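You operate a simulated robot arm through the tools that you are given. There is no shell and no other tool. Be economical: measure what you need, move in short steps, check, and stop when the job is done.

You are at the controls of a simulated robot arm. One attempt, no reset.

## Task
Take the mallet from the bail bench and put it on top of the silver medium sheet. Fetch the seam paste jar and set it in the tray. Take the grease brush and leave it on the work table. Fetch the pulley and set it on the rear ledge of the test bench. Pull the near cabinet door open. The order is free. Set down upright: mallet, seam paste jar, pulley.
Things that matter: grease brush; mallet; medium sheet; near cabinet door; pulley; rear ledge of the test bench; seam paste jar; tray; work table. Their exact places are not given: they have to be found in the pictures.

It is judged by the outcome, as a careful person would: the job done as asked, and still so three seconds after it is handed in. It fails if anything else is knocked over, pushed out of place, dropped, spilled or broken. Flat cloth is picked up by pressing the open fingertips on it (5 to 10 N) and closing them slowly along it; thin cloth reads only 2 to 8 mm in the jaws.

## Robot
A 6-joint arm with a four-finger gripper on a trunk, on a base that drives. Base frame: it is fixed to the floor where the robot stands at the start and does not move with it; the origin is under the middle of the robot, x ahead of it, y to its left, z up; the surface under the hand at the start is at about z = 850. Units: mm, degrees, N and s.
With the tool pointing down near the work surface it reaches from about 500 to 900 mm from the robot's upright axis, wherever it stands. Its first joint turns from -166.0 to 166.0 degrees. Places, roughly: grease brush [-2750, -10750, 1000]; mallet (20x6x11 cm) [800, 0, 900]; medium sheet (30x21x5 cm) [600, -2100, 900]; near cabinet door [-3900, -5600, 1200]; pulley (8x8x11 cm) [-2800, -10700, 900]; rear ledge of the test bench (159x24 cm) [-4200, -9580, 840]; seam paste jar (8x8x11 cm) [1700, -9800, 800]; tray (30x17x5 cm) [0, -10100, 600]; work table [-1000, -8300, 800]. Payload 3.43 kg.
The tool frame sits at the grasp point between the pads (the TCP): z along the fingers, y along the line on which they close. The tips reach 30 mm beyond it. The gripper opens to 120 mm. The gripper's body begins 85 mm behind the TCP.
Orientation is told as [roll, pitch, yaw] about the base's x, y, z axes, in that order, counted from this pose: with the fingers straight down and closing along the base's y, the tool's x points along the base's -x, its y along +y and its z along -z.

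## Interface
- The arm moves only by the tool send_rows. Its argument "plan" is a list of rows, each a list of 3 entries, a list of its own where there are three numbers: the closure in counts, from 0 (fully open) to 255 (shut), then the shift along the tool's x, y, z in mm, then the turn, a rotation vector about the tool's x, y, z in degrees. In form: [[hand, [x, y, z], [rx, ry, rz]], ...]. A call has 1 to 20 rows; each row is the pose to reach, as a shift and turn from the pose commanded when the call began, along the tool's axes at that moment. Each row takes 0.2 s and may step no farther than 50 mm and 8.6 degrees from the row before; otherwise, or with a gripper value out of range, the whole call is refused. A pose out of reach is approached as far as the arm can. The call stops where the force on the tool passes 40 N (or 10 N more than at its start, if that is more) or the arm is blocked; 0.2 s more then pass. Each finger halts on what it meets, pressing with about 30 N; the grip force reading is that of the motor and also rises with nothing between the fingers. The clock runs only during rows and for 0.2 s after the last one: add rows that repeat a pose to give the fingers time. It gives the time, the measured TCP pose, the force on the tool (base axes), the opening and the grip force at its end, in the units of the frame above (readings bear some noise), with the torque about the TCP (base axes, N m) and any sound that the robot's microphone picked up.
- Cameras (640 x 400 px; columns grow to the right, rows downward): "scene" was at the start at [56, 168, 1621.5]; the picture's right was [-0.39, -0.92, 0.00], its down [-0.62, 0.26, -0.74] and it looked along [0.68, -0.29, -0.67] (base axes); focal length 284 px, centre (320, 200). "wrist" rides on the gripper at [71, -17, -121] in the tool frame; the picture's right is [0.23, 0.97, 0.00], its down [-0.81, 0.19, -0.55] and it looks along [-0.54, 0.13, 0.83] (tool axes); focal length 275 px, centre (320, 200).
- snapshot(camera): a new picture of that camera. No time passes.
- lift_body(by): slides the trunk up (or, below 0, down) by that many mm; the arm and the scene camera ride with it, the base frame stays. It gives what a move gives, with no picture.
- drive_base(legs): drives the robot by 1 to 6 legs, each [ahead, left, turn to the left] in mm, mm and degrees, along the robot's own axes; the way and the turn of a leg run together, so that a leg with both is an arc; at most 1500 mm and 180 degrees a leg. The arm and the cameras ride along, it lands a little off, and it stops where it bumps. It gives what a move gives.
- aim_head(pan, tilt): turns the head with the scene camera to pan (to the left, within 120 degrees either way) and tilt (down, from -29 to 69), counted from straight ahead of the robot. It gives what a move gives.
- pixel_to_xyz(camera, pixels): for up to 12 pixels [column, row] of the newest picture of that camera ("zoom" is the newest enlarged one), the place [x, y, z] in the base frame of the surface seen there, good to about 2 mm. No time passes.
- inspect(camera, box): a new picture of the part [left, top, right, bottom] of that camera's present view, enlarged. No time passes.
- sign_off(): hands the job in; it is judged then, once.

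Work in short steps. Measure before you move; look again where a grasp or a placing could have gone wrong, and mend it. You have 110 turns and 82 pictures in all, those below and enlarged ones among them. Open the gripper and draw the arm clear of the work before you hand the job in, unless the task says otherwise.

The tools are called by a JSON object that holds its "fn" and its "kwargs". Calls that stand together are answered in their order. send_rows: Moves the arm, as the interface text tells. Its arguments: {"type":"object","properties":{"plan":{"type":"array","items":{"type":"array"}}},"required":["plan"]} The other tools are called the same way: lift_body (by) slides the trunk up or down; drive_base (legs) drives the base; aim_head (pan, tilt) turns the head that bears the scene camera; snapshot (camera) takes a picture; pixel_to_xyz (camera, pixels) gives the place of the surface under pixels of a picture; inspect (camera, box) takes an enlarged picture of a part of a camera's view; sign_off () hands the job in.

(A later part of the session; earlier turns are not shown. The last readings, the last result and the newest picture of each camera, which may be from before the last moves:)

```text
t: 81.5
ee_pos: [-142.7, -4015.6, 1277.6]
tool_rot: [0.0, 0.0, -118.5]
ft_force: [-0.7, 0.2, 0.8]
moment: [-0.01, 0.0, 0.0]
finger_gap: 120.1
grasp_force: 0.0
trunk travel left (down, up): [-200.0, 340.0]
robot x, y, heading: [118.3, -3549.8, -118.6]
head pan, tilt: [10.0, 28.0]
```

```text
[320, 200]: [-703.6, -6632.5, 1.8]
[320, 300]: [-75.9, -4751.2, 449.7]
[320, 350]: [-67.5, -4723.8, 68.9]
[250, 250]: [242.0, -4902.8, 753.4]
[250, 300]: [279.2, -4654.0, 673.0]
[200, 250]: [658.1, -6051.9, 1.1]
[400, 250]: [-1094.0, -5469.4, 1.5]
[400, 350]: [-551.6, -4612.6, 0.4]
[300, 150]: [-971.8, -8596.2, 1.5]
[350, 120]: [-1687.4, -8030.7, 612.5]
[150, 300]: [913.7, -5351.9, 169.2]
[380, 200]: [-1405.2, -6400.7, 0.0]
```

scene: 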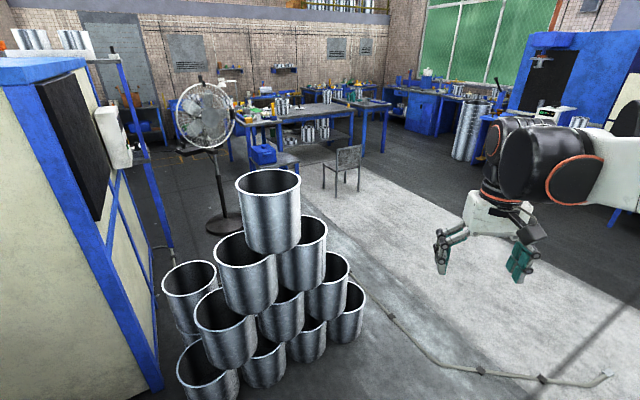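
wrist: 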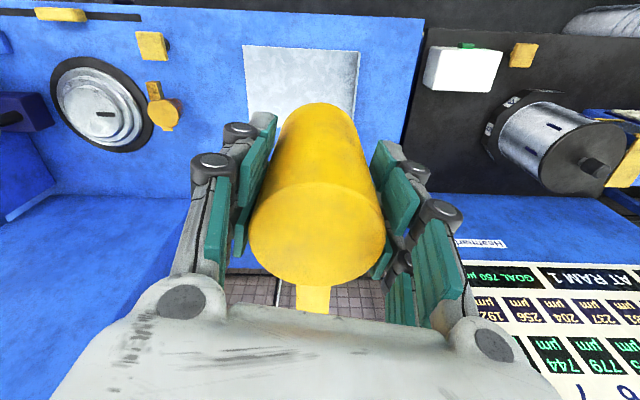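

A thin rod/hose lies on the floor (390,315)–(610,378); I measure it and other landmarks.

{"fn": "pixel_to_xyz", "kwargs": {"camera": "scene", "pixels": [[350, 245], [390, 312], [430, 352], [487, 373], [545, 379], [608, 376], [362, 270], [340, 240], [265, 155], [345, 160], [540, 90], [430, 130]]}}

{"fn": "inspect", "kwargs": {"camera": "scene", "box": [320, 220, 640, 400]}}

{"fn": "inspect", "kwargs": {"camera": "scene", "box": [160, 60, 400, 210]}}

```text
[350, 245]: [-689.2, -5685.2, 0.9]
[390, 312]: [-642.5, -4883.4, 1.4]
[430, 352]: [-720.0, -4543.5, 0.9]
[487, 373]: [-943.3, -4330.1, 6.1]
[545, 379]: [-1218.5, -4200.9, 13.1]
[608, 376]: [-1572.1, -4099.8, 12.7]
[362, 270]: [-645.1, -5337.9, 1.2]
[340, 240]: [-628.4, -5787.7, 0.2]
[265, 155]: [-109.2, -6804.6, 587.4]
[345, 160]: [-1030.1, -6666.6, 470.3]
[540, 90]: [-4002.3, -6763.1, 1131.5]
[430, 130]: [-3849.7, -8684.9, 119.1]
```

```text
2.00 times, centred on (480, 310) of scene
```

zoom: 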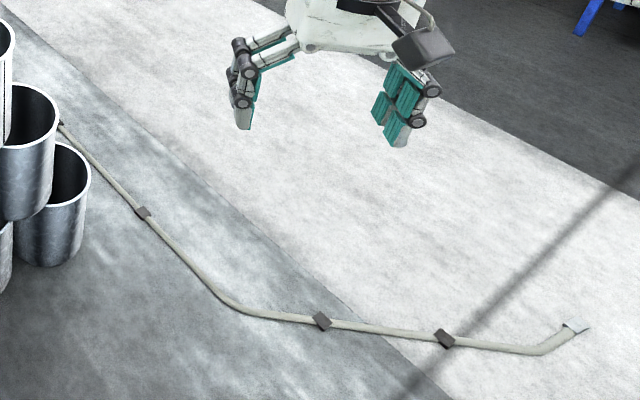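

```text
2.67 times, centred on (280, 135) of scene
```

zoom: 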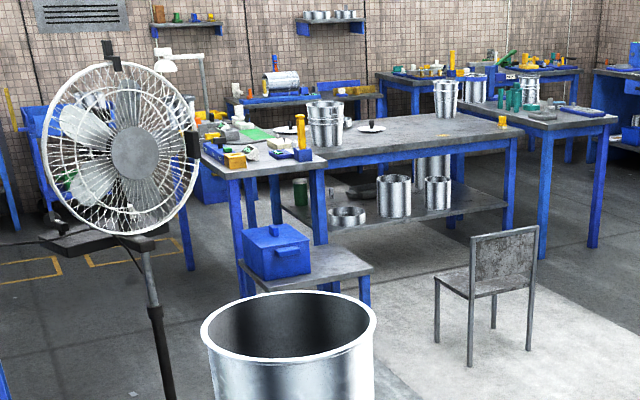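

A thin cable is taped to the floor; driving across it is unavoidable and it is flat. I go through the gap's midline between clump and pyramid.

{"fn": "drive_base", "kwargs": {"legs": [[472, 180, 0], [557, -437, 0], [1131, 161, 0]]}}

{"fn": "aim_head", "kwargs": {"pan": 30, "tilt": 20}}

{"fn": "snapshot", "kwargs": {"camera": "scene"}}

{"fn": "pixel_to_xyz", "kwargs": {"camera": "scene", "pixels": [[320, 200], [320, 300], [200, 250], [100, 250], [250, 200], [200, 200], [120, 200], [320, 150], [400, 170], [50, 250], [150, 180], [450, 200]]}}

```text
t: 93.3
ee_pos: [-1266.5, -5854.4, 1277.0]
tool_rot: [-0.1, -0.1, -118.8]
ft_force: [-0.3, -0.4, -0.1]
moment: [0.02, 0.03, -0.01]
finger_gap: 119.7
grasp_force: 0.0
trunk travel left (down, up): [-200.0, 340.0]
robot x, y, heading: [-1004.3, -5394.0, -118.9]
head pan, tilt: [10.0, 28.0]
```

```text
t: 94.1
ee_pos: [-1266.2, -5854.3, 1277.8]
tool_rot: [0.0, 0.0, -118.7]
ft_force: [0.2, -0.2, -0.2]
moment: [0.03, 0.01, -0.01]
finger_gap: 119.9
grasp_force: 0.1
trunk travel left (down, up): [-200.0, 340.0]
robot x, y, heading: [-1004.7, -5389.5, -118.7]
head pan, tilt: [30.0, 20.0]
```

```text
49 pictures are left
```

scene: 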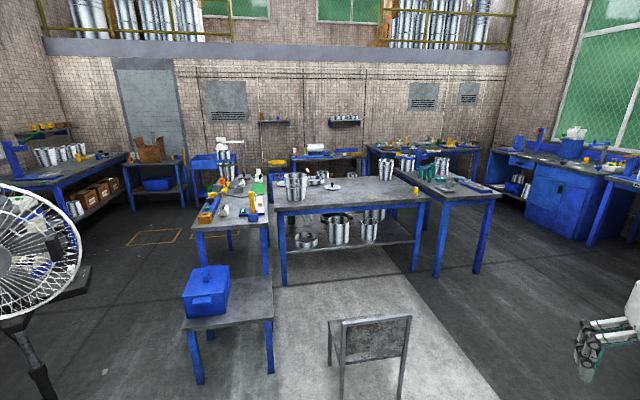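

```text
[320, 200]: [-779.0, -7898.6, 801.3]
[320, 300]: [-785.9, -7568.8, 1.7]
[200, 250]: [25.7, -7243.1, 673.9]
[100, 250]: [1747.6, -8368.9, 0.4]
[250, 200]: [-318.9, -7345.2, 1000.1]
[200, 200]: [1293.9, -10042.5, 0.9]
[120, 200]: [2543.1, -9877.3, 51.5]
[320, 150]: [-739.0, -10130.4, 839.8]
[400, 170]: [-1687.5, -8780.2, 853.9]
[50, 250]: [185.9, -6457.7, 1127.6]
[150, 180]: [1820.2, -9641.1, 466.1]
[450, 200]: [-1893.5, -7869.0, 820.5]
```

I zoom in on the far tables to identify jar, tray, pulley and brush.

{"fn": "inspect", "kwargs": {"camera": "scene", "box": [100, 110, 300, 235]}}

{"fn": "inspect", "kwargs": {"camera": "scene", "box": [340, 100, 640, 240]}}

{"fn": "pixel_to_xyz", "kwargs": {"camera": "zoom", "pixels": [[100, 150], [200, 150], [300, 150], [400, 150], [500, 150]]}}

```text
3.20 times, centred on (200, 172) of scene
```

zoom: 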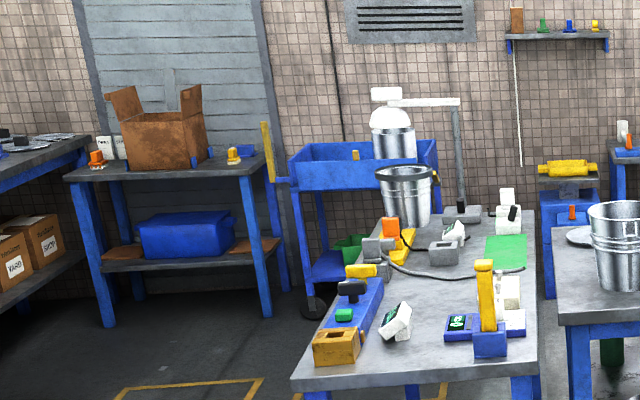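

```text
2.13 times, centred on (490, 170) of scene
```

zoom: 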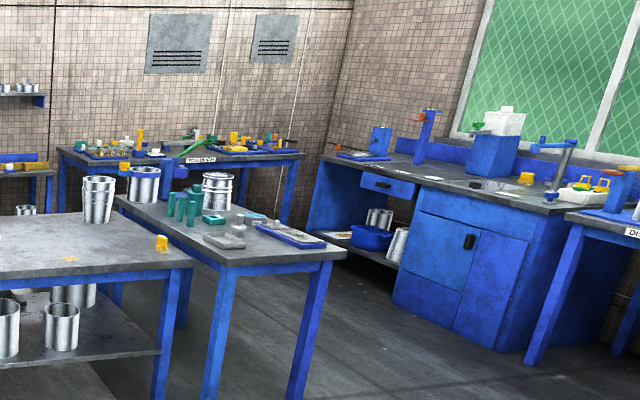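

```text
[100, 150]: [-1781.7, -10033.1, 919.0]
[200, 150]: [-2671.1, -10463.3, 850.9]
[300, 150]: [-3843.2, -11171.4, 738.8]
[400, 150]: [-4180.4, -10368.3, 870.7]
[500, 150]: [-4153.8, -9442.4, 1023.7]
```

I turn left toward the jar's table to see the passage by the fan.

{"fn": "drive_base", "kwargs": {"legs": [[0, 0, 70]]}}

{"fn": "aim_head", "kwargs": {"pan": 10, "tilt": 25}}

{"fn": "snapshot", "kwargs": {"camera": "scene"}}

{"fn": "pixel_to_xyz", "kwargs": {"camera": "scene", "pixels": [[320, 200], [320, 300], [200, 250], [100, 250], [250, 200], [400, 300], [120, 200], [320, 150], [400, 200], [50, 300], [450, 350], [500, 250]]}}

```text
t: 97.6
ee_pos: [-657.5, -5793.4, 1276.9]
tool_rot: [0.0, 0.0, -48.7]
ft_force: [0.0, -0.4, -0.4]
moment: [-0.02, -0.01, -0.01]
finger_gap: 120.0
grasp_force: 0.0
trunk travel left (down, up): [-200.0, 340.0]
robot x, y, heading: [-1000.7, -5392.2, -48.4]
head pan, tilt: [30.0, 20.0]
```

```text
t: 98.4
ee_pos: [-658.0, -5794.0, 1277.5]
tool_rot: [0.0, -0.1, -48.7]
ft_force: [0.4, -0.6, -0.4]
moment: [-0.01, 0.0, 0.0]
finger_gap: 119.8
grasp_force: 0.1
trunk travel left (down, up): [-200.0, 340.0]
robot x, y, heading: [-1005.0, -5390.2, -48.6]
head pan, tilt: [10.0, 25.0]
```

```text
46 pictures are left
```

scene: 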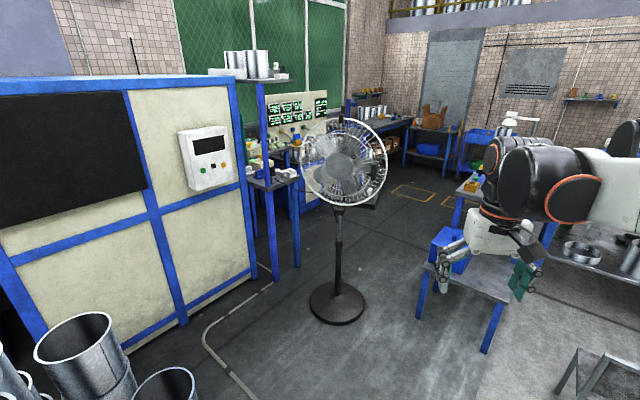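

```text
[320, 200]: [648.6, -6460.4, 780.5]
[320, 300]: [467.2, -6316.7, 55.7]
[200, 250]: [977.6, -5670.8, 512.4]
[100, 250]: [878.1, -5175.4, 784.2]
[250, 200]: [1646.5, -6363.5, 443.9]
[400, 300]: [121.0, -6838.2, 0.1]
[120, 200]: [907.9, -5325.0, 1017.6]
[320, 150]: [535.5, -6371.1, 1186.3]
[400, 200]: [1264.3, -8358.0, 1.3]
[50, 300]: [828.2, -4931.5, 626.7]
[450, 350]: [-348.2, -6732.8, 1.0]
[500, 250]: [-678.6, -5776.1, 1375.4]
```

{"fn": "pixel_to_xyz", "kwargs": {"camera": "scene", "pixels": [[309, 303], [367, 303], [338, 325], [418, 318], [487, 352], [297, 262], [250, 282], [445, 225], [520, 262], [460, 160], [345, 185], [475, 160]]}}

```text
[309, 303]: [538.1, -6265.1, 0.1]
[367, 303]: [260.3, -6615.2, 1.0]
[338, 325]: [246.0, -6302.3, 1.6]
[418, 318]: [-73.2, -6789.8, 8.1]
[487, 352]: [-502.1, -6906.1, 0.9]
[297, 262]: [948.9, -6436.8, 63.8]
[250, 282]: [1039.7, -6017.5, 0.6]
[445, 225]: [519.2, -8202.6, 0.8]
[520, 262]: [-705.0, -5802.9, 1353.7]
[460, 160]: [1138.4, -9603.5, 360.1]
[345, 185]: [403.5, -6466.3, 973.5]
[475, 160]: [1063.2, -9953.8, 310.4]
```

Passages by the fan are under 400 mm, so I go west: the door first. Turn right to look west.

{"fn": "drive_base", "kwargs": {"legs": [[0, 0, -125]]}}

{"fn": "aim_head", "kwargs": {"pan": 5, "tilt": 20}}

{"fn": "snapshot", "kwargs": {"camera": "scene"}}

{"fn": "pixel_to_xyz", "kwargs": {"camera": "scene", "pixels": [[320, 200], [320, 300], [200, 250], [100, 250], [250, 200], [400, 300], [120, 200], [320, 150], [400, 200], [50, 300], [450, 200], [350, 120]]}}

```text
t: 104.0
ee_pos: [-1533.8, -5452.1, 1277.1]
tool_rot: [0.0, 0.0, -172.9]
ft_force: [-0.5, 0.1, 0.3]
moment: [0.04, 0.01, -0.02]
finger_gap: 120.0
grasp_force: 0.0
trunk travel left (down, up): [-200.0, 340.0]
robot x, y, heading: [-1004.6, -5391.6, -173.0]
head pan, tilt: [10.0, 25.0]
```

```text
t: 104.6
ee_pos: [-1532.8, -5452.5, 1277.1]
tool_rot: [0.0, 0.0, -173.0]
ft_force: [0.0, 0.6, -0.3]
moment: [0.04, 0.02, -0.01]
finger_gap: 120.2
grasp_force: 0.1
trunk travel left (down, up): [-200.0, 340.0]
robot x, y, heading: [-1003.5, -5391.5, -173.2]
head pan, tilt: [5.0, 20.0]
```

```text
45 pictures are left
```

scene: 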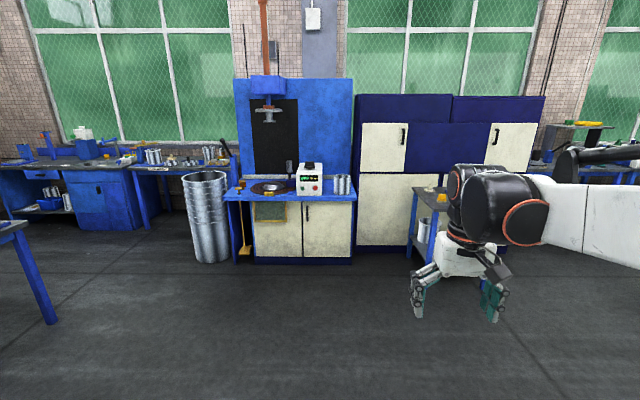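

```text
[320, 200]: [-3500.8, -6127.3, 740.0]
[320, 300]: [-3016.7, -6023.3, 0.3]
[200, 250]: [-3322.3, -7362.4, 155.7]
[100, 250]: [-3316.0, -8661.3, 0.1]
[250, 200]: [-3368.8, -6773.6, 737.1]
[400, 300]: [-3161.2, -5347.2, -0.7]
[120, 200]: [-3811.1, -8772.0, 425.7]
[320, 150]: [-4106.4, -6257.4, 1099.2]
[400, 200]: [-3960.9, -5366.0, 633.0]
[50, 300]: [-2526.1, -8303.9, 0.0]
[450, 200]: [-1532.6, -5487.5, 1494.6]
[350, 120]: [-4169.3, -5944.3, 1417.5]
```

The tall cabinet is at pixels (355–545, 95–250); near upper door at (385,148) with handle at (403,135). Zoom in.

{"fn": "inspect", "kwargs": {"camera": "scene", "box": [340, 80, 560, 260]}}

{"fn": "pixel_to_xyz", "kwargs": {"camera": "scene", "pixels": [[403, 136], [403, 130], [403, 142], [365, 130], [408, 130], [365, 168], [385, 150], [435, 150], [495, 135], [515, 150], [430, 195], [427, 250]]}}

```text
2.22 times, centred on (450, 170) of scene
```

zoom: 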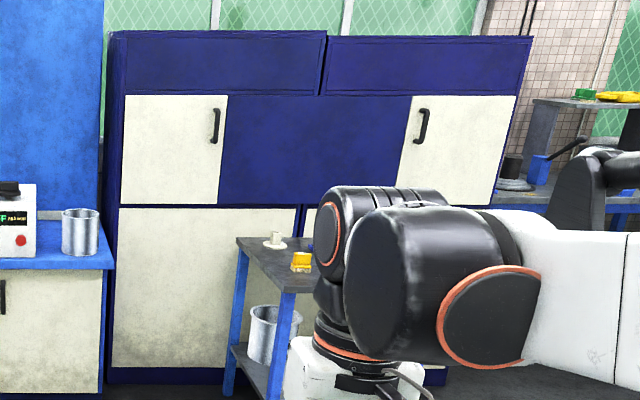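

```text
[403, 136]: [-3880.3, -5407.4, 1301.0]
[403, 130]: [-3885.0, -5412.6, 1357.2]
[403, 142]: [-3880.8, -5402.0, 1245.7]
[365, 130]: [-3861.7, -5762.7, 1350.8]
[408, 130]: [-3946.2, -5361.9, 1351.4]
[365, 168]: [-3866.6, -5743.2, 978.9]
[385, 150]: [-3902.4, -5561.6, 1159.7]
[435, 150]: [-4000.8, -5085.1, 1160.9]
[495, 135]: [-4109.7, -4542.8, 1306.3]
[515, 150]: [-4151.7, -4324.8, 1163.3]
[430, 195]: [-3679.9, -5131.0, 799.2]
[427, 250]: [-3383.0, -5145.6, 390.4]
```

Door: hinge side at y≈−5765, vertical bar handle at (−3880,−5407, z 1245–1357), face tilted ~11°. I drive to about (−3070,−5500), squared to the face.

{"fn": "drive_base", "kwargs": {"legs": [[1030, -68, 0], [1035, -68, 0], [0, 0, 4.5]]}}

{"fn": "aim_head", "kwargs": {"pan": 15, "tilt": 25}}

{"fn": "snapshot", "kwargs": {"camera": "scene"}}

```text
t: 115.4
ee_pos: [-3594.3, -5640.8, 1276.5]
tool_rot: [0.1, 0.1, -167.9]
ft_force: [-1.1, 0.7, -0.5]
moment: [0.0, 0.0, 0.01]
finger_gap: 119.8
grasp_force: 0.1
trunk travel left (down, up): [-200.0, 340.0]
robot x, y, heading: [-3074.9, -5536.5, -168.0]
head pan, tilt: [5.0, 20.0]
```

```text
t: 116.1
ee_pos: [-3595.1, -5639.9, 1276.8]
tool_rot: [0.0, 0.0, -167.8]
ft_force: [0.8, -0.4, 0.5]
moment: [0.0, -0.02, 0.04]
finger_gap: 119.9
grasp_force: 0.1
trunk travel left (down, up): [-200.0, 340.0]
robot x, y, heading: [-3071.7, -5531.1, -168.1]
head pan, tilt: [15.0, 25.0]
```

```text
43 pictures are left
```

scene: 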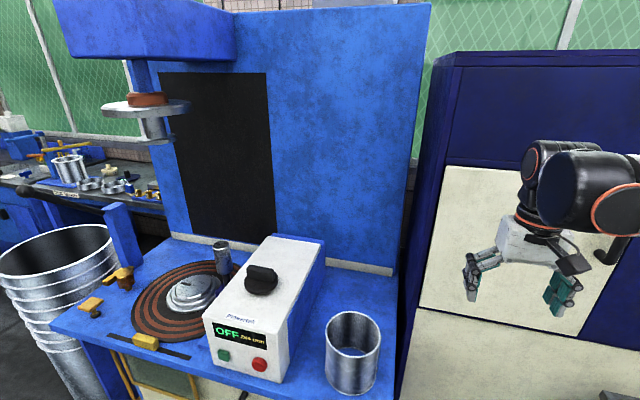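

I turn the tool to horizontal (facing the door) while moving right toward a standoff ~100 mm before the handle.

{"fn": "send_rows", "kwargs": {"plan": [[0, [-10, -24, -2], [0, -8, 0]], [0, [-20, -48, -4], [0, -16, 0]], [0, [-30, -72, -6], [0, -24, 0]], [0, [-40, -96, -8], [0, -32, 0]], [0, [-50, -120, -10], [0, -40, 0]], [0, [-60, -144, -12], [0, -48, 0]], [0, [-70, -168, -14], [0, -56, 0]], [0, [-80, -192, -16], [0, -64, 0]], [0, [-90, -216, -18], [0, -72, 0]], [0, [-100, -240, -20], [0, -80, 0]], [0, [-110, -264, -22], [0, -86, 0]], [0, [-120, -285, -24], [0, -90, 0]], [0, [-120, -285, -24], [0, -90, 0]]]}}

{"fn": "snapshot", "kwargs": {"camera": "wrist"}}

{"fn": "snapshot", "kwargs": {"camera": "scene"}}

```text
t: 118.9
ee_pos: [-3772.8, -5385.9, 1300.2]
tool_rot: [-145.2, -89.8, -22.8]
ft_force: [-0.1, 0.2, 0.1]
moment: [-0.01, -0.03, 0.01]
finger_gap: 120.1
grasp_force: 0.0
trunk travel left (down, up): [-200.0, 340.0]
robot x, y, heading: [-3076.6, -5533.0, -167.9]
head pan, tilt: [15.0, 25.0]
```

```text
42 pictures are left
```

wrist: 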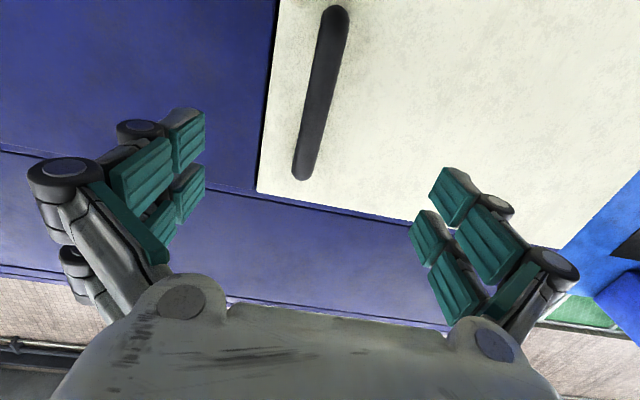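

```text
41 pictures are left
```

scene: 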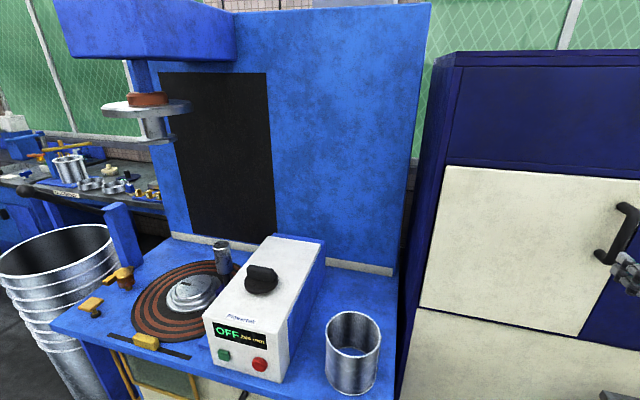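

Handle visible at wrist (302..335, 15..170). Measure.

{"fn": "pixel_to_xyz", "kwargs": {"camera": "wrist", "pixels": [[335, 20], [325, 70], [317, 110], [305, 160], [302, 172], [280, 100], [400, 100], [262, 180], [600, 200], [556, 240], [311, 110], [330, 110]]}}

```text
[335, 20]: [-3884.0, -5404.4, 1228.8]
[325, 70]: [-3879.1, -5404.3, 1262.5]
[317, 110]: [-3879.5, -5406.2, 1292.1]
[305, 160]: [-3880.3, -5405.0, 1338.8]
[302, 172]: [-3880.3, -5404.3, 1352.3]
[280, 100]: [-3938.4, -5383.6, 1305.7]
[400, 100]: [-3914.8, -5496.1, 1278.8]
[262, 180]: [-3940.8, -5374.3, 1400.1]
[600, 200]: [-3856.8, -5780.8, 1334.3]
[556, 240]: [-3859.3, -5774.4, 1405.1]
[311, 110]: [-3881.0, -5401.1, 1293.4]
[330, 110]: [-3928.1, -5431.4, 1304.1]
```

Advance 106 mm so the bar sits between the pads, then close.

{"fn": "send_rows", "kwargs": {"plan": [[0, [0, -5, 30], [0, 0, 0]], [0, [4, -5, 60], [0, 0, 0]], [0, [8, -5, 90], [0, 0, 0]], [0, [8, -5, 106], [0, 0, 0]], [0, [8, -5, 106], [0, 0, 0]], [255, [8, -5, 106], [0, 0, 0]], [255, [8, -5, 106], [0, 0, 0]], [255, [8, -5, 106], [0, 0, 0]], [255, [8, -5, 106], [0, 0, 0]]]}}

{"fn": "snapshot", "kwargs": {"camera": "wrist"}}

```text
t: 120.9
ee_pos: [-3876.6, -5403.9, 1293.7]
tool_rot: [-77.7, -89.9, -90.1]
ft_force: [5.0, -2.4, -5.2]
moment: [-0.12, -0.04, 0.08]
finger_gap: 21.1
grasp_force: 45.4
trunk travel left (down, up): [-200.0, 340.0]
robot x, y, heading: [-3073.9, -5531.6, -168.0]
head pan, tilt: [15.0, 25.0]
```

```text
40 pictures are left
```

wrist: 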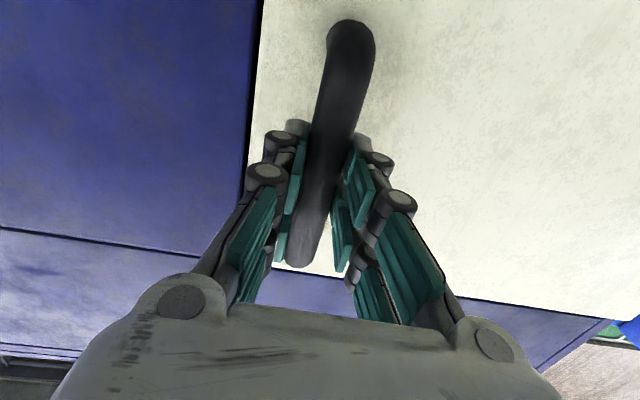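

Bar gripped (21 mm). Pull along the hinge arc (radius ~374), first 20°.

{"fn": "send_rows", "kwargs": {"plan": [[255, [0, 2.8, -16], [2.5, 0, 0]], [255, [0, 6.5, -32], [5, 0, 0]], [255, [0, 11, -48], [7.5, 0, 0]], [255, [0, 15.9, -63.3], [10, 0, 0]], [255, [0, 27.9, -93.7], [15, 0, 0]], [255, [0, 42.5, -123], [20, 0, 0]], [255, [0, 42.5, -123], [20, 0, 0]]]}}

{"fn": "snapshot", "kwargs": {"camera": "scene"}}

```text
t: 122.5
ee_pos: [-3746.7, -5420.9, 1293.2]
tool_rot: [-144.5, -90.0, -43.4]
ft_force: [-1.3, -3.2, 13.3]
moment: [-0.05, -0.13, 0.0]
finger_gap: 21.2
grasp_force: 44.7
trunk travel left (down, up): [-200.0, 340.0]
robot x, y, heading: [-3072.4, -5534.7, -167.6]
head pan, tilt: [15.0, 25.0]
```

```text
39 pictures are left
```

scene: 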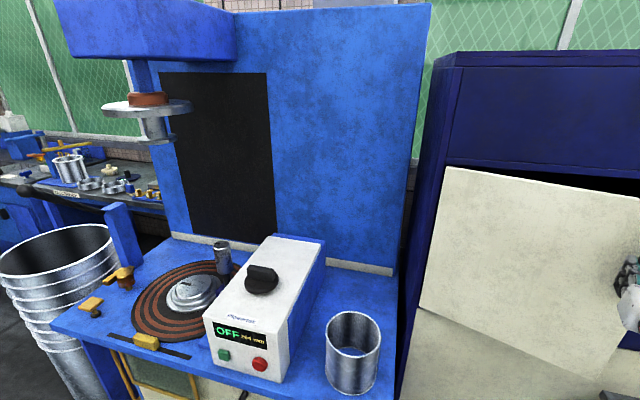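

Smooth, door ~20° open. Continue another 55°.

{"fn": "send_rows", "kwargs": {"plan": [[255, [0, 6.5, -32], [5, 0, 0]], [255, [0, 15.9, -63.3], [10, 0, 0]], [255, [0, 27.9, -93.7], [15, 0, 0]], [255, [0, 42.5, -123], [20, 0, 0]], [255, [0, 59.6, -150.8], [25, 0, 0]], [255, [0, 79.1, -177.1], [30, 0, 0]], [255, [0, 100.7, -201.6], [35, 0, 0]], [255, [0, 124.5, -224], [40, 0, 0]], [255, [0, 150.1, -244.3], [45, 0, 0]], [255, [0, 177.4, -262.3], [50, 0, 0]], [255, [0, 206.1, -277.9], [55, 0, 0]], [255, [0, 206.1, -277.9], [55, 0, 0]]]}}

{"fn": "snapshot", "kwargs": {"camera": "scene"}}

```text
t: 124.4
ee_pos: [-3540.1, -5568.9, 1293.0]
tool_rot: [10.5, -89.8, 121.6]
ft_force: [6.9, 4.3, -8.6]
moment: [0.78, 0.4, 0.23]
finger_gap: 21.1
grasp_force: 45.2
trunk travel left (down, up): [-200.0, 340.0]
robot x, y, heading: [-3072.1, -5531.5, -167.8]
head pan, tilt: [15.0, 25.0]
stopped in row 9: the force on the tool passed its limit at 42 N (the readings are from after the stop); the commanded pose is now the measured one
```

```text
38 pictures are left
```

scene: 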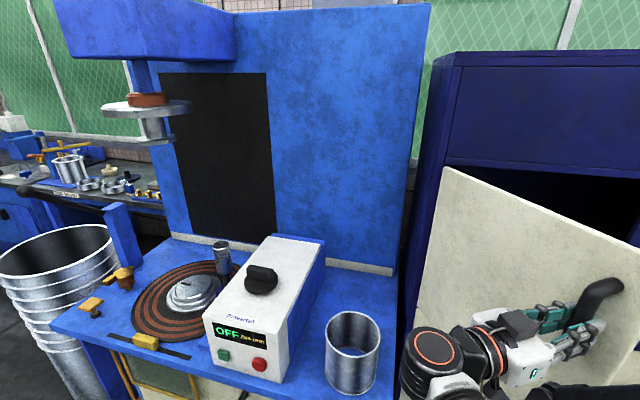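

From the three positions the true hinge is at (−3862,−5801), radius 397; door ~52° open. Continue 22° with the corrected arc.

{"fn": "send_rows", "kwargs": {"plan": [[255, [0, 2.5, -17], [2, 0, 0]], [255, [0, 5.3, -34.2], [4, 0, 0]], [255, [0, 9.2, -51], [6, 0, 0]], [255, [0, 13.6, -67.8], [8, 0, 0]], [255, [0, 24.7, -100.7], [12, 0, 0]], [255, [0, 38.7, -132.4], [17, 0, 0]], [255, [0, 55.4, -162.7], [21, 0, 0]], [255, [0, 55.4, -162.7], [21, 0, 0]]]}}

```text
t: 125.8
ee_pos: [-3489.5, -5667.6, 1293.2]
tool_rot: [-0.2, -89.7, 116.1]
ft_force: [7.3, 5.4, -0.5]
moment: [1.3, 0.53, -0.2]
finger_gap: 21.3
grasp_force: 44.6
out of reach, approached as far as the arm can: row 6
trunk travel left (down, up): [-200.0, 340.0]
robot x, y, heading: [-3072.5, -5536.6, -167.9]
head pan, tilt: [15.0, 25.0]
stopped in row 6: the force on the tool passed its limit at 53 N (the readings are from after the stop); the commanded pose is now the measured one
```

Door ~68° open; the arm is folded to its limit. I use the base: strafe left 95 mm while holding to open a bit further.

{"fn": "drive_base", "kwargs": {"legs": [[0, 95, 0]]}}

```text
t: 126.7
ee_pos: [-3475.6, -5711.6, 1292.1]
tool_rot: [1.7, -89.6, 113.3]
ft_force: [8.5, 3.5, 6.3]
moment: [1.32, 0.45, 0.1]
finger_gap: 21.4
grasp_force: 44.4
trunk travel left (down, up): [-200.0, 340.0]
robot x, y, heading: [-3059.9, -5579.8, -167.9]
head pan, tilt: [15.0, 25.0]
stopped in leg 1: the force on the tool passed its limit at 45 N (the readings are from after the stop); the commanded pose is now the measured one
```

Door ~75° open. Release, and back out by strafing along the fingers' axis.

{"fn": "send_rows", "kwargs": {"plan": [[150, [0, 0, 0], [0, 0, 0]], [0, [0, 0, 0], [0, 0, 0]], [0, [0, 0, 0], [0, 0, 0]], [0, [0, 0, 0], [0, 0, 0]]]}}

{"fn": "drive_base", "kwargs": {"legs": [[-20, 75, 0]]}}

{"fn": "snapshot", "kwargs": {"camera": "scene"}}

```text
t: 127.7
ee_pos: [-3478.9, -5715.6, 1290.0]
tool_rot: [-17.5, -89.6, 132.8]
ft_force: [-0.5, -0.2, 0.8]
moment: [-0.01, 0.02, 0.0]
finger_gap: 119.9
grasp_force: 0.1
trunk travel left (down, up): [-200.0, 340.0]
robot x, y, heading: [-3063.0, -5580.6, -167.9]
head pan, tilt: [15.0, 25.0]
```

```text
t: 128.8
ee_pos: [-3441.1, -5786.9, 1291.5]
tool_rot: [-20.3, -89.5, 135.7]
ft_force: [-0.5, 0.7, -0.2]
moment: [-0.01, -0.03, -0.01]
finger_gap: 119.9
grasp_force: 0.1
trunk travel left (down, up): [-200.0, 340.0]
robot x, y, heading: [-3027.4, -5650.4, -167.9]
head pan, tilt: [15.0, 25.0]
```

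```text
37 pictures are left
```

scene: 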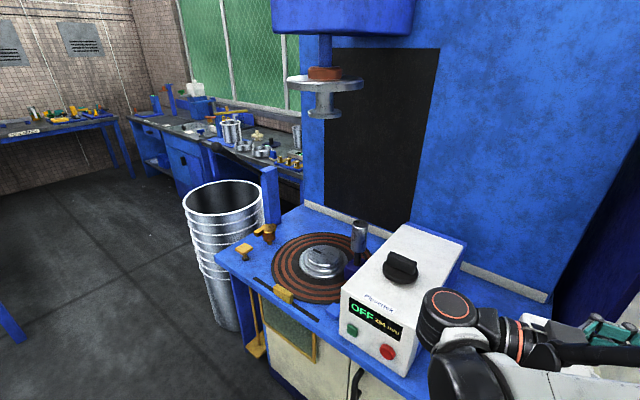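

The gripper is clear of the handle. Back off 600 mm, then return the tool to pointing down in front of the robot.

{"fn": "drive_base", "kwargs": {"legs": [[-700, 0, 0]]}}

```text
t: 132.6
ee_pos: [-2754.1, -5638.9, 1291.2]
tool_rot: [-16.7, -89.6, 132.5]
ft_force: [0.5, -0.3, -0.3]
moment: [0.01, 0.05, 0.01]
finger_gap: 119.7
grasp_force: 0.0
trunk travel left (down, up): [-200.0, 340.0]
robot x, y, heading: [-2339.7, -5506.1, -167.9]
head pan, tilt: [15.0, 25.0]
```

{"fn": "send_rows", "kwargs": {"plan": [[0, [0, 16, 8], [-7.6, 0, 0]], [0, [0, 31, 16], [-15.2, 0, 0]], [0, [0, 47, 25], [-22.9, 0, 0]], [0, [0, 62, 33], [-30.5, 0, 0]], [0, [0, 78, 41], [-38.1, 0, 0]], [0, [0, 93, 49], [-45.8, 0, 0]], [0, [0, 109, 57], [-53.4, 0, 0]], [0, [0, 124, 66], [-61, 0, 0]], [0, [0, 140, 74], [-68.7, 0, 0]], [0, [0, 155, 82], [-76.3, 0, 0]]]}}

{"fn": "send_rows", "kwargs": {"plan": [[0, [0, 0, -8], [0, 8, 0]], [0, [0, 0, -16], [0, 16, 0]], [0, [0, 0, -24], [0, 24, 0]], [0, [0, 0, -32], [0, 32, 0]], [0, [0, 0, -40], [0, 40, 0]], [0, [0, 0, -48], [0, 48, 0]], [0, [0, 0, -56], [0, 56, 0]], [0, [0, 0, -64], [0, 64, 0]], [0, [0, 0, -72], [0, 72, 0]], [0, [0, 0, -80], [0, 80, 0]], [0, [0, 0, -80], [0, 86, 0]], [0, [0, 0, -80], [0, 90, 0]]]}}

{"fn": "aim_head", "kwargs": {"pan": 0, "tilt": 20}}

{"fn": "snapshot", "kwargs": {"camera": "scene"}}

```text
t: 134.8
ee_pos: [-2929.8, -5631.9, 1291.9]
tool_rot: [72.3, -89.6, 119.8]
ft_force: [1.1, -0.6, 0.4]
moment: [0.01, -0.01, 0.01]
finger_gap: 119.8
grasp_force: 0.0
trunk travel left (down, up): [-200.0, 340.0]
robot x, y, heading: [-2336.7, -5499.1, -167.5]
head pan, tilt: [15.0, 25.0]
```

```text
t: 137.4
ee_pos: [-2851.4, -5610.5, 1291.7]
tool_rot: [-15.8, -3.3, -167.1]
ft_force: [0.7, 0.9, 0.7]
moment: [-0.02, 0.06, 0.03]
finger_gap: 120.1
grasp_force: 0.0
out of reach, approached as far as the arm can: row 1, 2, 3, 4, 5, 6, 7, 8, 9, 10, 11, 12
trunk travel left (down, up): [-200.0, 340.0]
robot x, y, heading: [-2341.5, -5500.5, -167.5]
head pan, tilt: [15.0, 25.0]
```

```text
t: 138.2
ee_pos: [-2852.9, -5610.7, 1291.0]
tool_rot: [-15.8, -3.3, -167.0]
ft_force: [0.0, -0.4, 0.2]
moment: [-0.03, 0.02, -0.01]
finger_gap: 119.9
grasp_force: 0.0
trunk travel left (down, up): [-200.0, 340.0]
robot x, y, heading: [-2341.2, -5502.6, -167.7]
head pan, tilt: [0.0, 20.0]
```

```text
36 pictures are left
```

scene: 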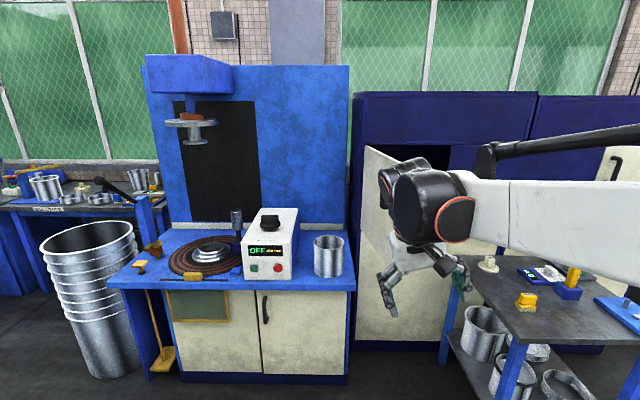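

The tool ended tilted 16° sideways (a joint limit near this close pose). I try levelling it with the arm extended farther out.

{"fn": "send_rows", "kwargs": {"plan": [[0, [-45, 0, -10], [0, 0, 0]], [0, [-90, 0, -20], [0, 0, 0]], [0, [-135, 0, -30], [0, 0, 0]], [0, [-160, 0, -30], [5, 0, 0]], [0, [-160, 0, -30], [10, 0, 0]], [0, [-160, 0, -30], [15.5, 0, 0]], [0, [-160, 0, -30], [15.5, 0, 0]]]}}

```text
t: 139.8
ee_pos: [-3004.9, -5654.3, 1328.8]
tool_rot: [-31.4, -3.4, -167.1]
ft_force: [-1.1, -0.9, 0.3]
moment: [0.03, 0.03, 0.01]
finger_gap: 120.0
grasp_force: 0.0
trunk travel left (down, up): [-200.0, 340.0]
robot x, y, heading: [-2339.9, -5498.3, -167.8]
head pan, tilt: [0.0, 20.0]
```

Sign was opposite; correct by −31°.

{"fn": "send_rows", "kwargs": {"plan": [[0, [0, 0, 0], [-8, 0, 0]], [0, [0, 0, 0], [-16, 0, 0]], [0, [0, 0, 0], [-24, 0, 0]], [0, [0, 0, 0], [-31.4, 0, 0]], [0, [0, 0, 0], [-31.4, 0, 0]]]}}

```text
t: 141.0
ee_pos: [-3003.1, -5659.4, 1329.4]
tool_rot: [-15.9, -3.5, -167.6]
ft_force: [0.5, 0.1, -0.4]
moment: [0.0, 0.0, -0.02]
finger_gap: 120.3
grasp_force: 0.1
out of reach, approached as far as the arm can: row 2, 3, 4, 5
trunk travel left (down, up): [-200.0, 340.0]
robot x, y, heading: [-2341.3, -5500.5, -167.5]
head pan, tilt: [0.0, 20.0]
```

A wrist joint sits at its limit (different branch). I retrace: pitch the tool back to horizontal, then shift right as in the original approach, and come down from there.

{"fn": "send_rows", "kwargs": {"plan": [[0, [0, 0, 0], [-1.2, -7.8, 1.1]], [0, [0, 0, 0], [-2.3, -15.6, 2.2]], [0, [0, 0, 0], [-3.5, -23.4, 3.3]], [0, [0, 0, 0], [-4.6, -31.2, 4.4]], [0, [0, 0, 0], [-5.8, -39, 5.5]], [0, [0, 0, 0], [-7, -46.8, 6.6]], [0, [0, 0, 0], [-8.1, -54.6, 7.6]], [0, [0, 0, 0], [-9.3, -62.4, 8.7]], [0, [0, 0, 0], [-10.4, -70.2, 9.8]], [0, [0, 0, 0], [-11.6, -78, 10.9]], [0, [0, 0, 0], [-12.75, -85.9, 12]], [0, [0, 0, 0], [-12.75, -85.9, 12]]]}}

{"fn": "send_rows", "kwargs": {"plan": [[0, [0, -40, 0], [0, 0, 0]], [0, [0, -80, 0], [0, 0, 0]], [0, [0, -120, 0], [0, 0, 0]], [0, [0, -160, 0], [0, 0, 0]], [0, [0, -200, 0], [0, 0, 0]], [0, [0, -240, 0], [0, 0, 0]], [0, [0, -280, 0], [0, 0, 0]], [0, [0, -300, 0], [0, 0, 0]]]}}

```text
t: 143.6
ee_pos: [-3004.1, -5658.3, 1330.1]
tool_rot: [-6.8, -88.3, -161.2]
ft_force: [0.1, 0.0, 0.4]
moment: [-0.05, 0.0, -0.01]
finger_gap: 119.9
grasp_force: 0.1
trunk travel left (down, up): [-200.0, 340.0]
robot x, y, heading: [-2336.6, -5501.4, -167.7]
head pan, tilt: [0.0, 20.0]
```

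```text
t: 145.4
ee_pos: [-3068.9, -5366.5, 1329.0]
tool_rot: [123.6, -89.9, 69.0]
ft_force: [0.4, 0.0, 0.1]
moment: [0.01, 0.0, 0.0]
finger_gap: 119.8
grasp_force: 0.0
trunk travel left (down, up): [-200.0, 340.0]
robot x, y, heading: [-2340.0, -5500.2, -167.6]
head pan, tilt: [0.0, 20.0]
```

Now come down along the reverse of the first approach.

{"fn": "send_rows", "kwargs": {"plan": [[0, [0, 15, -10], [0, 8, 0]], [0, [0, 35, -20], [0, 16, 0]], [0, [0, 60, -30], [0, 24, 0]], [0, [0, 84, -40], [0, 32, 0]], [0, [0, 108, -50], [0, 40, 0]], [0, [0, 132, -60], [0, 48, 0]], [0, [0, 156, -70], [0, 56, 0]], [0, [0, 180, -80], [0, 64, 0]], [0, [0, 204, -90], [0, 72, 0]], [0, [0, 240, -100], [0, 80, 0]], [0, [0, 270, -110], [0, 88, 0]], [0, [0, 295, -130], [0, 90, 0]], [0, [0, 295, -130], [0, 90, 0]]]}}

```text
t: 148.2
ee_pos: [-2876.9, -5626.7, 1329.5]
tool_rot: [0.1, 0.0, -167.5]
ft_force: [0.6, 0.2, 0.3]
moment: [0.02, 0.01, -0.03]
finger_gap: 120.0
grasp_force: 0.1
trunk travel left (down, up): [-200.0, 340.0]
robot x, y, heading: [-2340.1, -5501.0, -167.5]
head pan, tilt: [0.0, 20.0]
```

Level again. Face −y and drive down the aisle to about (−3070,−8250), then look.

{"fn": "drive_base", "kwargs": {"legs": [[0, 0, 77.5], [1400, -150, 0], [450, -100, 0], [900, -480, 0]]}}

{"fn": "aim_head", "kwargs": {"pan": 5, "tilt": 25}}

{"fn": "snapshot", "kwargs": {"camera": "scene"}}

{"fn": "pixel_to_xyz", "kwargs": {"camera": "scene", "pixels": [[320, 200], [320, 300], [200, 250], [100, 250], [250, 180], [300, 160], [350, 160], [400, 160], [450, 200], [500, 200], [100, 180], [400, 250]]}}

```text
t: 165.8
ee_pos: [-3052.8, -8813.0, 1329.5]
tool_rot: [0.1, -0.1, -89.2]
ft_force: [-0.3, -0.2, -0.1]
moment: [0.0, 0.0, 0.0]
finger_gap: 120.0
grasp_force: 0.1
trunk travel left (down, up): [-200.0, 340.0]
robot x, y, heading: [-3066.3, -8260.4, -89.3]
head pan, tilt: [0.0, 20.0]
```

```text
t: 166.5
ee_pos: [-3053.4, -8812.6, 1328.4]
tool_rot: [0.1, -0.2, -89.2]
ft_force: [-1.7, -0.9, -0.1]
moment: [-0.02, -0.01, -0.02]
finger_gap: 120.0
grasp_force: 0.0
trunk travel left (down, up): [-200.0, 340.0]
robot x, y, heading: [-3067.7, -8263.3, -89.8]
head pan, tilt: [5.0, 25.0]
```

```text
35 pictures are left
```

scene: 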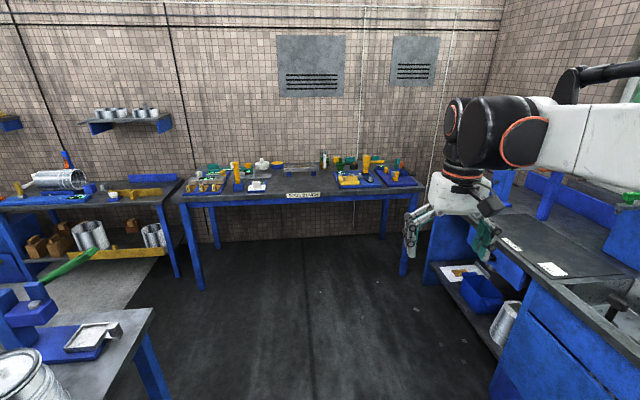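

```text
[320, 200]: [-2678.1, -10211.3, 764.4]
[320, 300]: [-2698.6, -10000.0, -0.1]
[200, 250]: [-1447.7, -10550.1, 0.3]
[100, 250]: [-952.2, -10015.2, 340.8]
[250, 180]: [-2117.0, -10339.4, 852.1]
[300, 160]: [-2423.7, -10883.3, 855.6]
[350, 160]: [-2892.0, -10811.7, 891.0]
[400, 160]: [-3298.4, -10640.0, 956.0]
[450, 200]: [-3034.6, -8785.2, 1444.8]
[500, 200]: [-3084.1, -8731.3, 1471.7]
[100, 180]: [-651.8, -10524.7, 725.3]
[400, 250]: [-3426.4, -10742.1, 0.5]
```

Zoom on the tool table to find the pulley and grease brush.

{"fn": "inspect", "kwargs": {"camera": "scene", "box": [180, 140, 430, 215]}}

{"fn": "inspect", "kwargs": {"camera": "scene", "box": [280, 140, 400, 210]}}

```text
2.56 times, centred on (305, 178) of scene
```

zoom: 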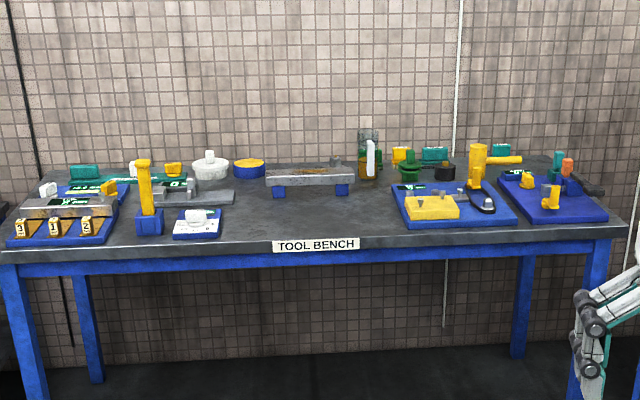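

```text
5.33 times, centred on (340, 175) of scene
```

zoom: 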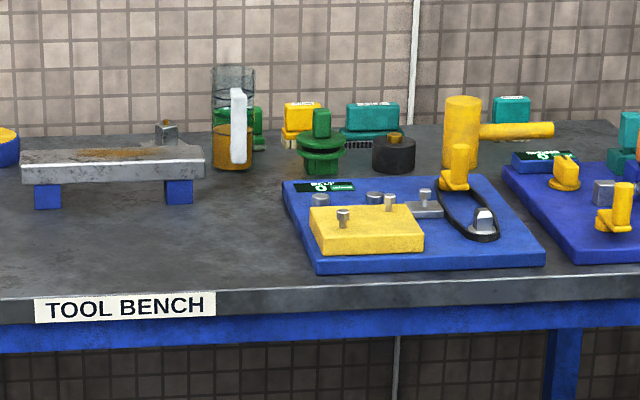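

{"fn": "pixel_to_xyz", "kwargs": {"camera": "zoom", "pixels": [[238, 95], [238, 125], [238, 155], [225, 75], [222, 150], [252, 80], [322, 115], [322, 140], [322, 165], [303, 145], [345, 145], [395, 145]]}}

```text
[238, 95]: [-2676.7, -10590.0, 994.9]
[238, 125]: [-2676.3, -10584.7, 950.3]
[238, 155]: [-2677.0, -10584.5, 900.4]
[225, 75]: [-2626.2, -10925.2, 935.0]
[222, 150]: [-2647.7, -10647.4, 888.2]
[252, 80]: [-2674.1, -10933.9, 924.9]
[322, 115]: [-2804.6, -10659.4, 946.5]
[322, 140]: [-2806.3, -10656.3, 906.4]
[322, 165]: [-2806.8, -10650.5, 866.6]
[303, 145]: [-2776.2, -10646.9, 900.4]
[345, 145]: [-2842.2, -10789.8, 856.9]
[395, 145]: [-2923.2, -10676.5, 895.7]
```

I drive closer to the tool bench, to about (−2770,−9900).

{"fn": "drive_base", "kwargs": {"legs": [[960, 0, 0], [670, 300, 0]]}}

{"fn": "aim_head", "kwargs": {"pan": 10, "tilt": 40}}

{"fn": "snapshot", "kwargs": {"camera": "scene"}}

{"fn": "snapshot", "kwargs": {"camera": "wrist"}}

```text
t: 175.1
ee_pos: [-2730.3, -10441.7, 1327.8]
tool_rot: [0.1, -0.1, -89.0]
ft_force: [0.0, -0.2, -1.2]
moment: [0.01, 0.01, 0.02]
finger_gap: 119.9
grasp_force: 0.0
trunk travel left (down, up): [-200.0, 340.0]
robot x, y, heading: [-2745.6, -9894.4, -89.1]
head pan, tilt: [5.0, 25.0]
```

```text
t: 175.9
ee_pos: [-2731.1, -10441.4, 1328.7]
tool_rot: [0.1, -0.1, -89.1]
ft_force: [-0.6, -0.4, -0.1]
moment: [0.0, 0.03, 0.02]
finger_gap: 120.0
grasp_force: 0.1
trunk travel left (down, up): [-200.0, 340.0]
robot x, y, heading: [-2745.4, -9887.6, -88.8]
head pan, tilt: [10.0, 40.0]
```

```text
32 pictures are left
```

scene: 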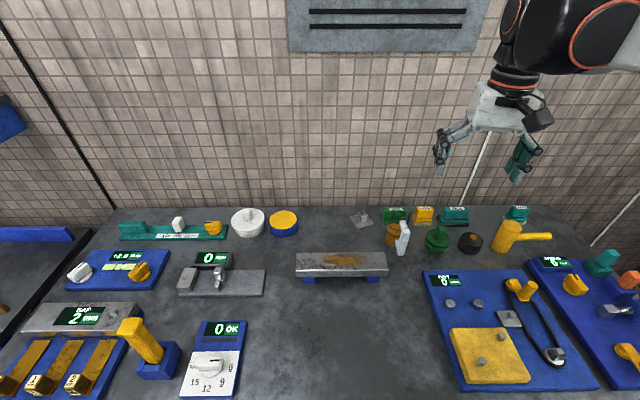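

```text
31 pictures are left
```

wrist: 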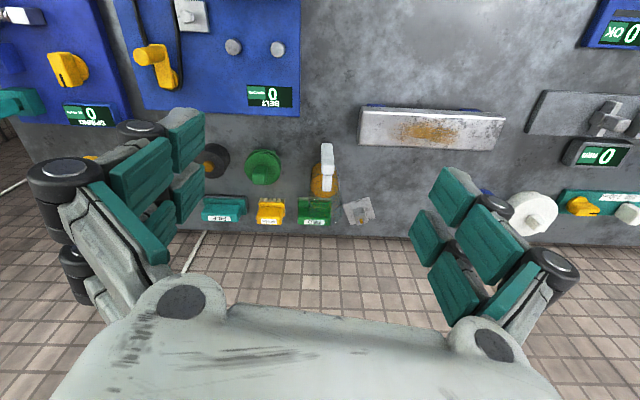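

{"fn": "inspect", "kwargs": {"camera": "scene", "box": [360, 195, 480, 270]}}

{"fn": "pixel_to_xyz", "kwargs": {"camera": "zoom", "pixels": [[210, 140], [225, 140], [238, 155], [225, 200], [220, 290], [175, 190], [170, 240], [400, 190], [415, 240], [395, 300], [190, 185], [345, 210]]}}

{"fn": "inspect", "kwargs": {"camera": "wrist", "box": [230, 130, 380, 230]}}

{"fn": "pixel_to_xyz", "kwargs": {"camera": "wrist", "pixels": [[326, 150], [328, 165], [326, 180], [322, 185], [262, 165], [264, 180], [250, 165], [277, 165], [215, 160], [313, 180], [333, 190], [325, 196]]}}

```text
5.33 times, centred on (420, 232) of scene
```

zoom: 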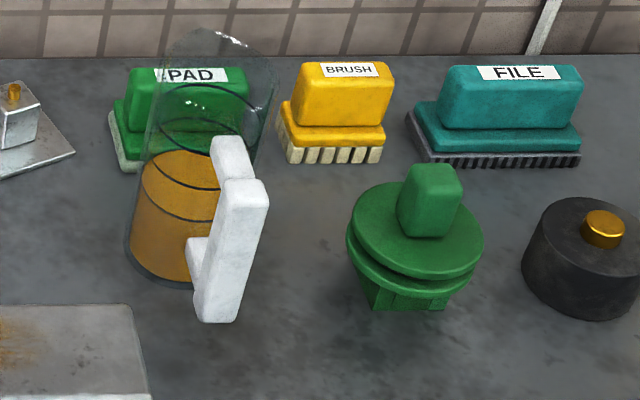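

```text
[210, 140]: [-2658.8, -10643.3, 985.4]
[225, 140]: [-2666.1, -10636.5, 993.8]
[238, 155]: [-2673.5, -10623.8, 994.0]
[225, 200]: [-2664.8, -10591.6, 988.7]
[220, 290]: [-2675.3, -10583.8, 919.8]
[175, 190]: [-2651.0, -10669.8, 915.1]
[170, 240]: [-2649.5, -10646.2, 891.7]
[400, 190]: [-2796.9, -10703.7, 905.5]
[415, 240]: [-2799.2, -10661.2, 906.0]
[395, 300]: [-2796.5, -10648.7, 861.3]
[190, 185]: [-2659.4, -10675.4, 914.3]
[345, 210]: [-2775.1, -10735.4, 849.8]
```

```text
4.00 times, centred on (305, 180) of wrist
```

zoom: 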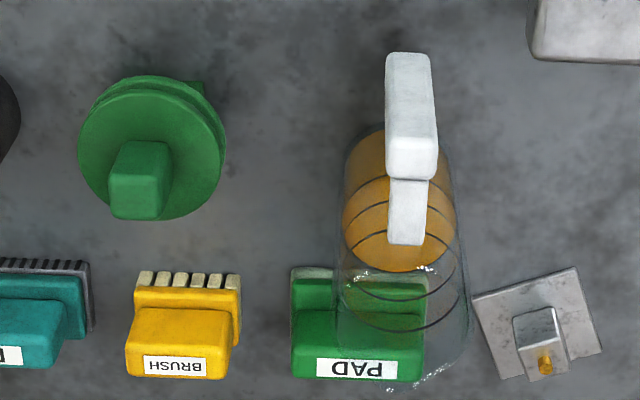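

```text
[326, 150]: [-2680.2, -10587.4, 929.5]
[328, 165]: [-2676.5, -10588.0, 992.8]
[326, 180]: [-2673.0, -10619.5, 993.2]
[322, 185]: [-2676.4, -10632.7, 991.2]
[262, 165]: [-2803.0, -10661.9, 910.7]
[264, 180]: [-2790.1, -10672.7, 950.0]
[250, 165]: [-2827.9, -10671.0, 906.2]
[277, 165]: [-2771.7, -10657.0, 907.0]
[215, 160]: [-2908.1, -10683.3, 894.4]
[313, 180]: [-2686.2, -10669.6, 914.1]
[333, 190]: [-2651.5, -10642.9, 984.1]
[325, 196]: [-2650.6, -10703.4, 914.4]
```

The white piece is the glass jug's own handle. The yellow block labelled "BRUSH" is at zoom (180,320); I measure it.

{"fn": "pixel_to_xyz", "kwargs": {"camera": "zoom", "pixels": [[135, 340], [230, 345], [150, 315], [225, 315], [180, 365], [140, 280], [237, 285], [190, 295], [165, 280], [360, 335], [360, 290], [185, 325]]}}

{"fn": "inspect", "kwargs": {"camera": "scene", "box": [400, 190, 460, 230]}}

{"fn": "pixel_to_xyz", "kwargs": {"camera": "zoom", "pixels": [[150, 150], [250, 150], [200, 200], [200, 250], [200, 100]]}}

```text
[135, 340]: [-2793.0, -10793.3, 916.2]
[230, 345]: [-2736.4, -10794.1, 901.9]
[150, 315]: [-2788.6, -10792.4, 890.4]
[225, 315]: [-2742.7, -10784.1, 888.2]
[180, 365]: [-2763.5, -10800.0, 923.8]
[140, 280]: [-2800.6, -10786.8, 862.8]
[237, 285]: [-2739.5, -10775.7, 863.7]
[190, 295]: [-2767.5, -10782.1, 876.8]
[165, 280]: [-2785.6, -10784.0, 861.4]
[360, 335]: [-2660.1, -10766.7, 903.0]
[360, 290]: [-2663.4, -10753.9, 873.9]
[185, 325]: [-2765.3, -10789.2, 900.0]
```

```text
10.00 times, centred on (430, 210) of scene
```

zoom: 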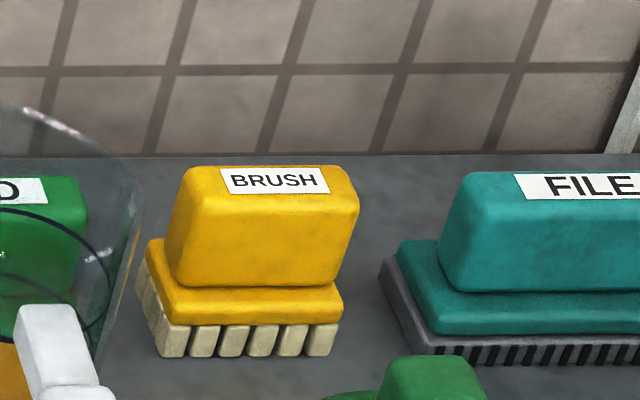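

```text
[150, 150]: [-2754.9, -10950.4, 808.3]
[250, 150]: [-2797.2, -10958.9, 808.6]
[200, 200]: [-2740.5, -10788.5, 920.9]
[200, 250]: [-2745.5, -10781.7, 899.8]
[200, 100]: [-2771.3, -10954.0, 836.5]
```

The brush is the yellow "BRUSH" block at ≈(−2767,−10805). Pulley: green, centre ≈(−2800,−10680), knob top z 950, flanges at 906. First the pulley: move above it.

{"fn": "send_rows", "kwargs": {"plan": [[0, [-40, -12, 0], [0, 0, 0]], [0, [-80, -24, 0], [0, 0, 0]], [0, [-120, -36, 10], [0, 0, 0]], [0, [-160, -48, 40], [0, 0, 0]], [0, [-200, -60, 80], [0, 0, 0]], [0, [-238, -73, 110], [0, 0, 0]], [60, [-238, -73, 150], [0, 0, 0]], [60, [-238, -73, 200], [0, 0, 0]], [60, [-238, -73, 245], [0, 0, 0]], [60, [-238, -73, 275], [0, 0, 0]], [60, [-238, -73, 275], [0, 0, 0]]]}}

{"fn": "snapshot", "kwargs": {"camera": "wrist"}}

{"fn": "pixel_to_xyz", "kwargs": {"camera": "wrist", "pixels": [[320, 90], [320, 110], [320, 130], [300, 110], [340, 110], [320, 70]]}}

```text
refused: row 4 steps farther than a row can; nothing moved
```

```text
27 pictures are left
```

wrist: 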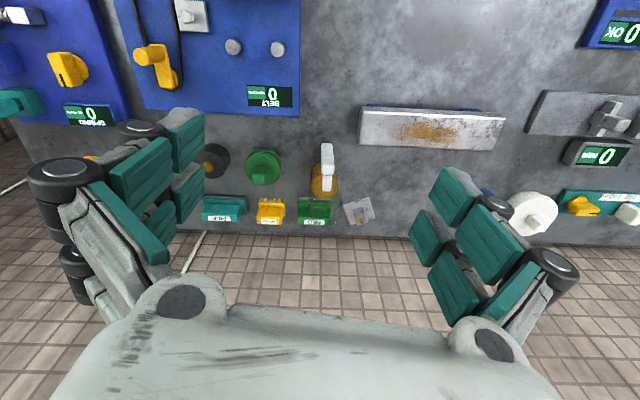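

```text
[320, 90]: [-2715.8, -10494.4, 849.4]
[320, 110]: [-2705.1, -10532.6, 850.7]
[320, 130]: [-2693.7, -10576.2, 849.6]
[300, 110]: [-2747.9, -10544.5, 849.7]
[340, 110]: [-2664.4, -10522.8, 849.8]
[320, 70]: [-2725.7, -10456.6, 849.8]
```

A step was over 50 mm; resend with smaller ones.

{"fn": "send_rows", "kwargs": {"plan": [[0, [-45, -12, 0], [0, 0, 0]], [0, [-90, -24, 0], [0, 0, 0]], [0, [-135, -36, 0], [0, 0, 0]], [0, [-180, -48, 0], [0, 0, 0]], [0, [-220, -62, 10], [0, 0, 0]], [0, [-238, -73, 45], [0, 0, 0]], [40, [-238, -73, 90], [0, 0, 0]], [40, [-238, -73, 135], [0, 0, 0]], [40, [-238, -73, 180], [0, 0, 0]], [40, [-238, -73, 225], [0, 0, 0]], [40, [-238, -73, 260], [0, 0, 0]], [40, [-238, -73, 275], [0, 0, 0]], [40, [-238, -73, 275], [0, 0, 0]]]}}

{"fn": "snapshot", "kwargs": {"camera": "wrist"}}

```text
t: 178.7
ee_pos: [-2798.4, -10681.6, 1053.8]
tool_rot: [0.0, -0.1, -89.0]
ft_force: [0.1, 0.3, -0.8]
moment: [-0.01, 0.03, -0.01]
finger_gap: 101.4
grasp_force: 0.1
trunk travel left (down, up): [-200.0, 340.0]
robot x, y, heading: [-2742.8, -9892.9, -89.0]
head pan, tilt: [10.0, 40.0]
```

```text
26 pictures are left
```

wrist: 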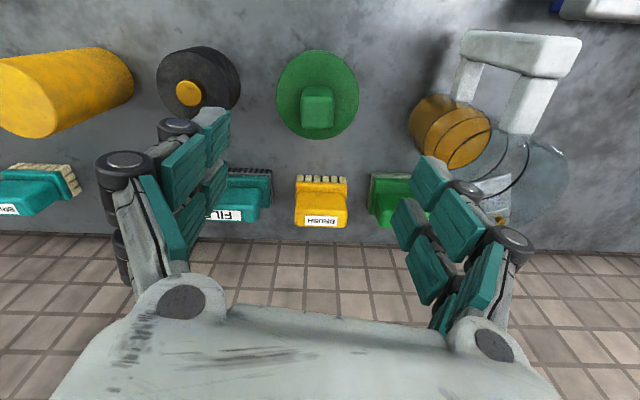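

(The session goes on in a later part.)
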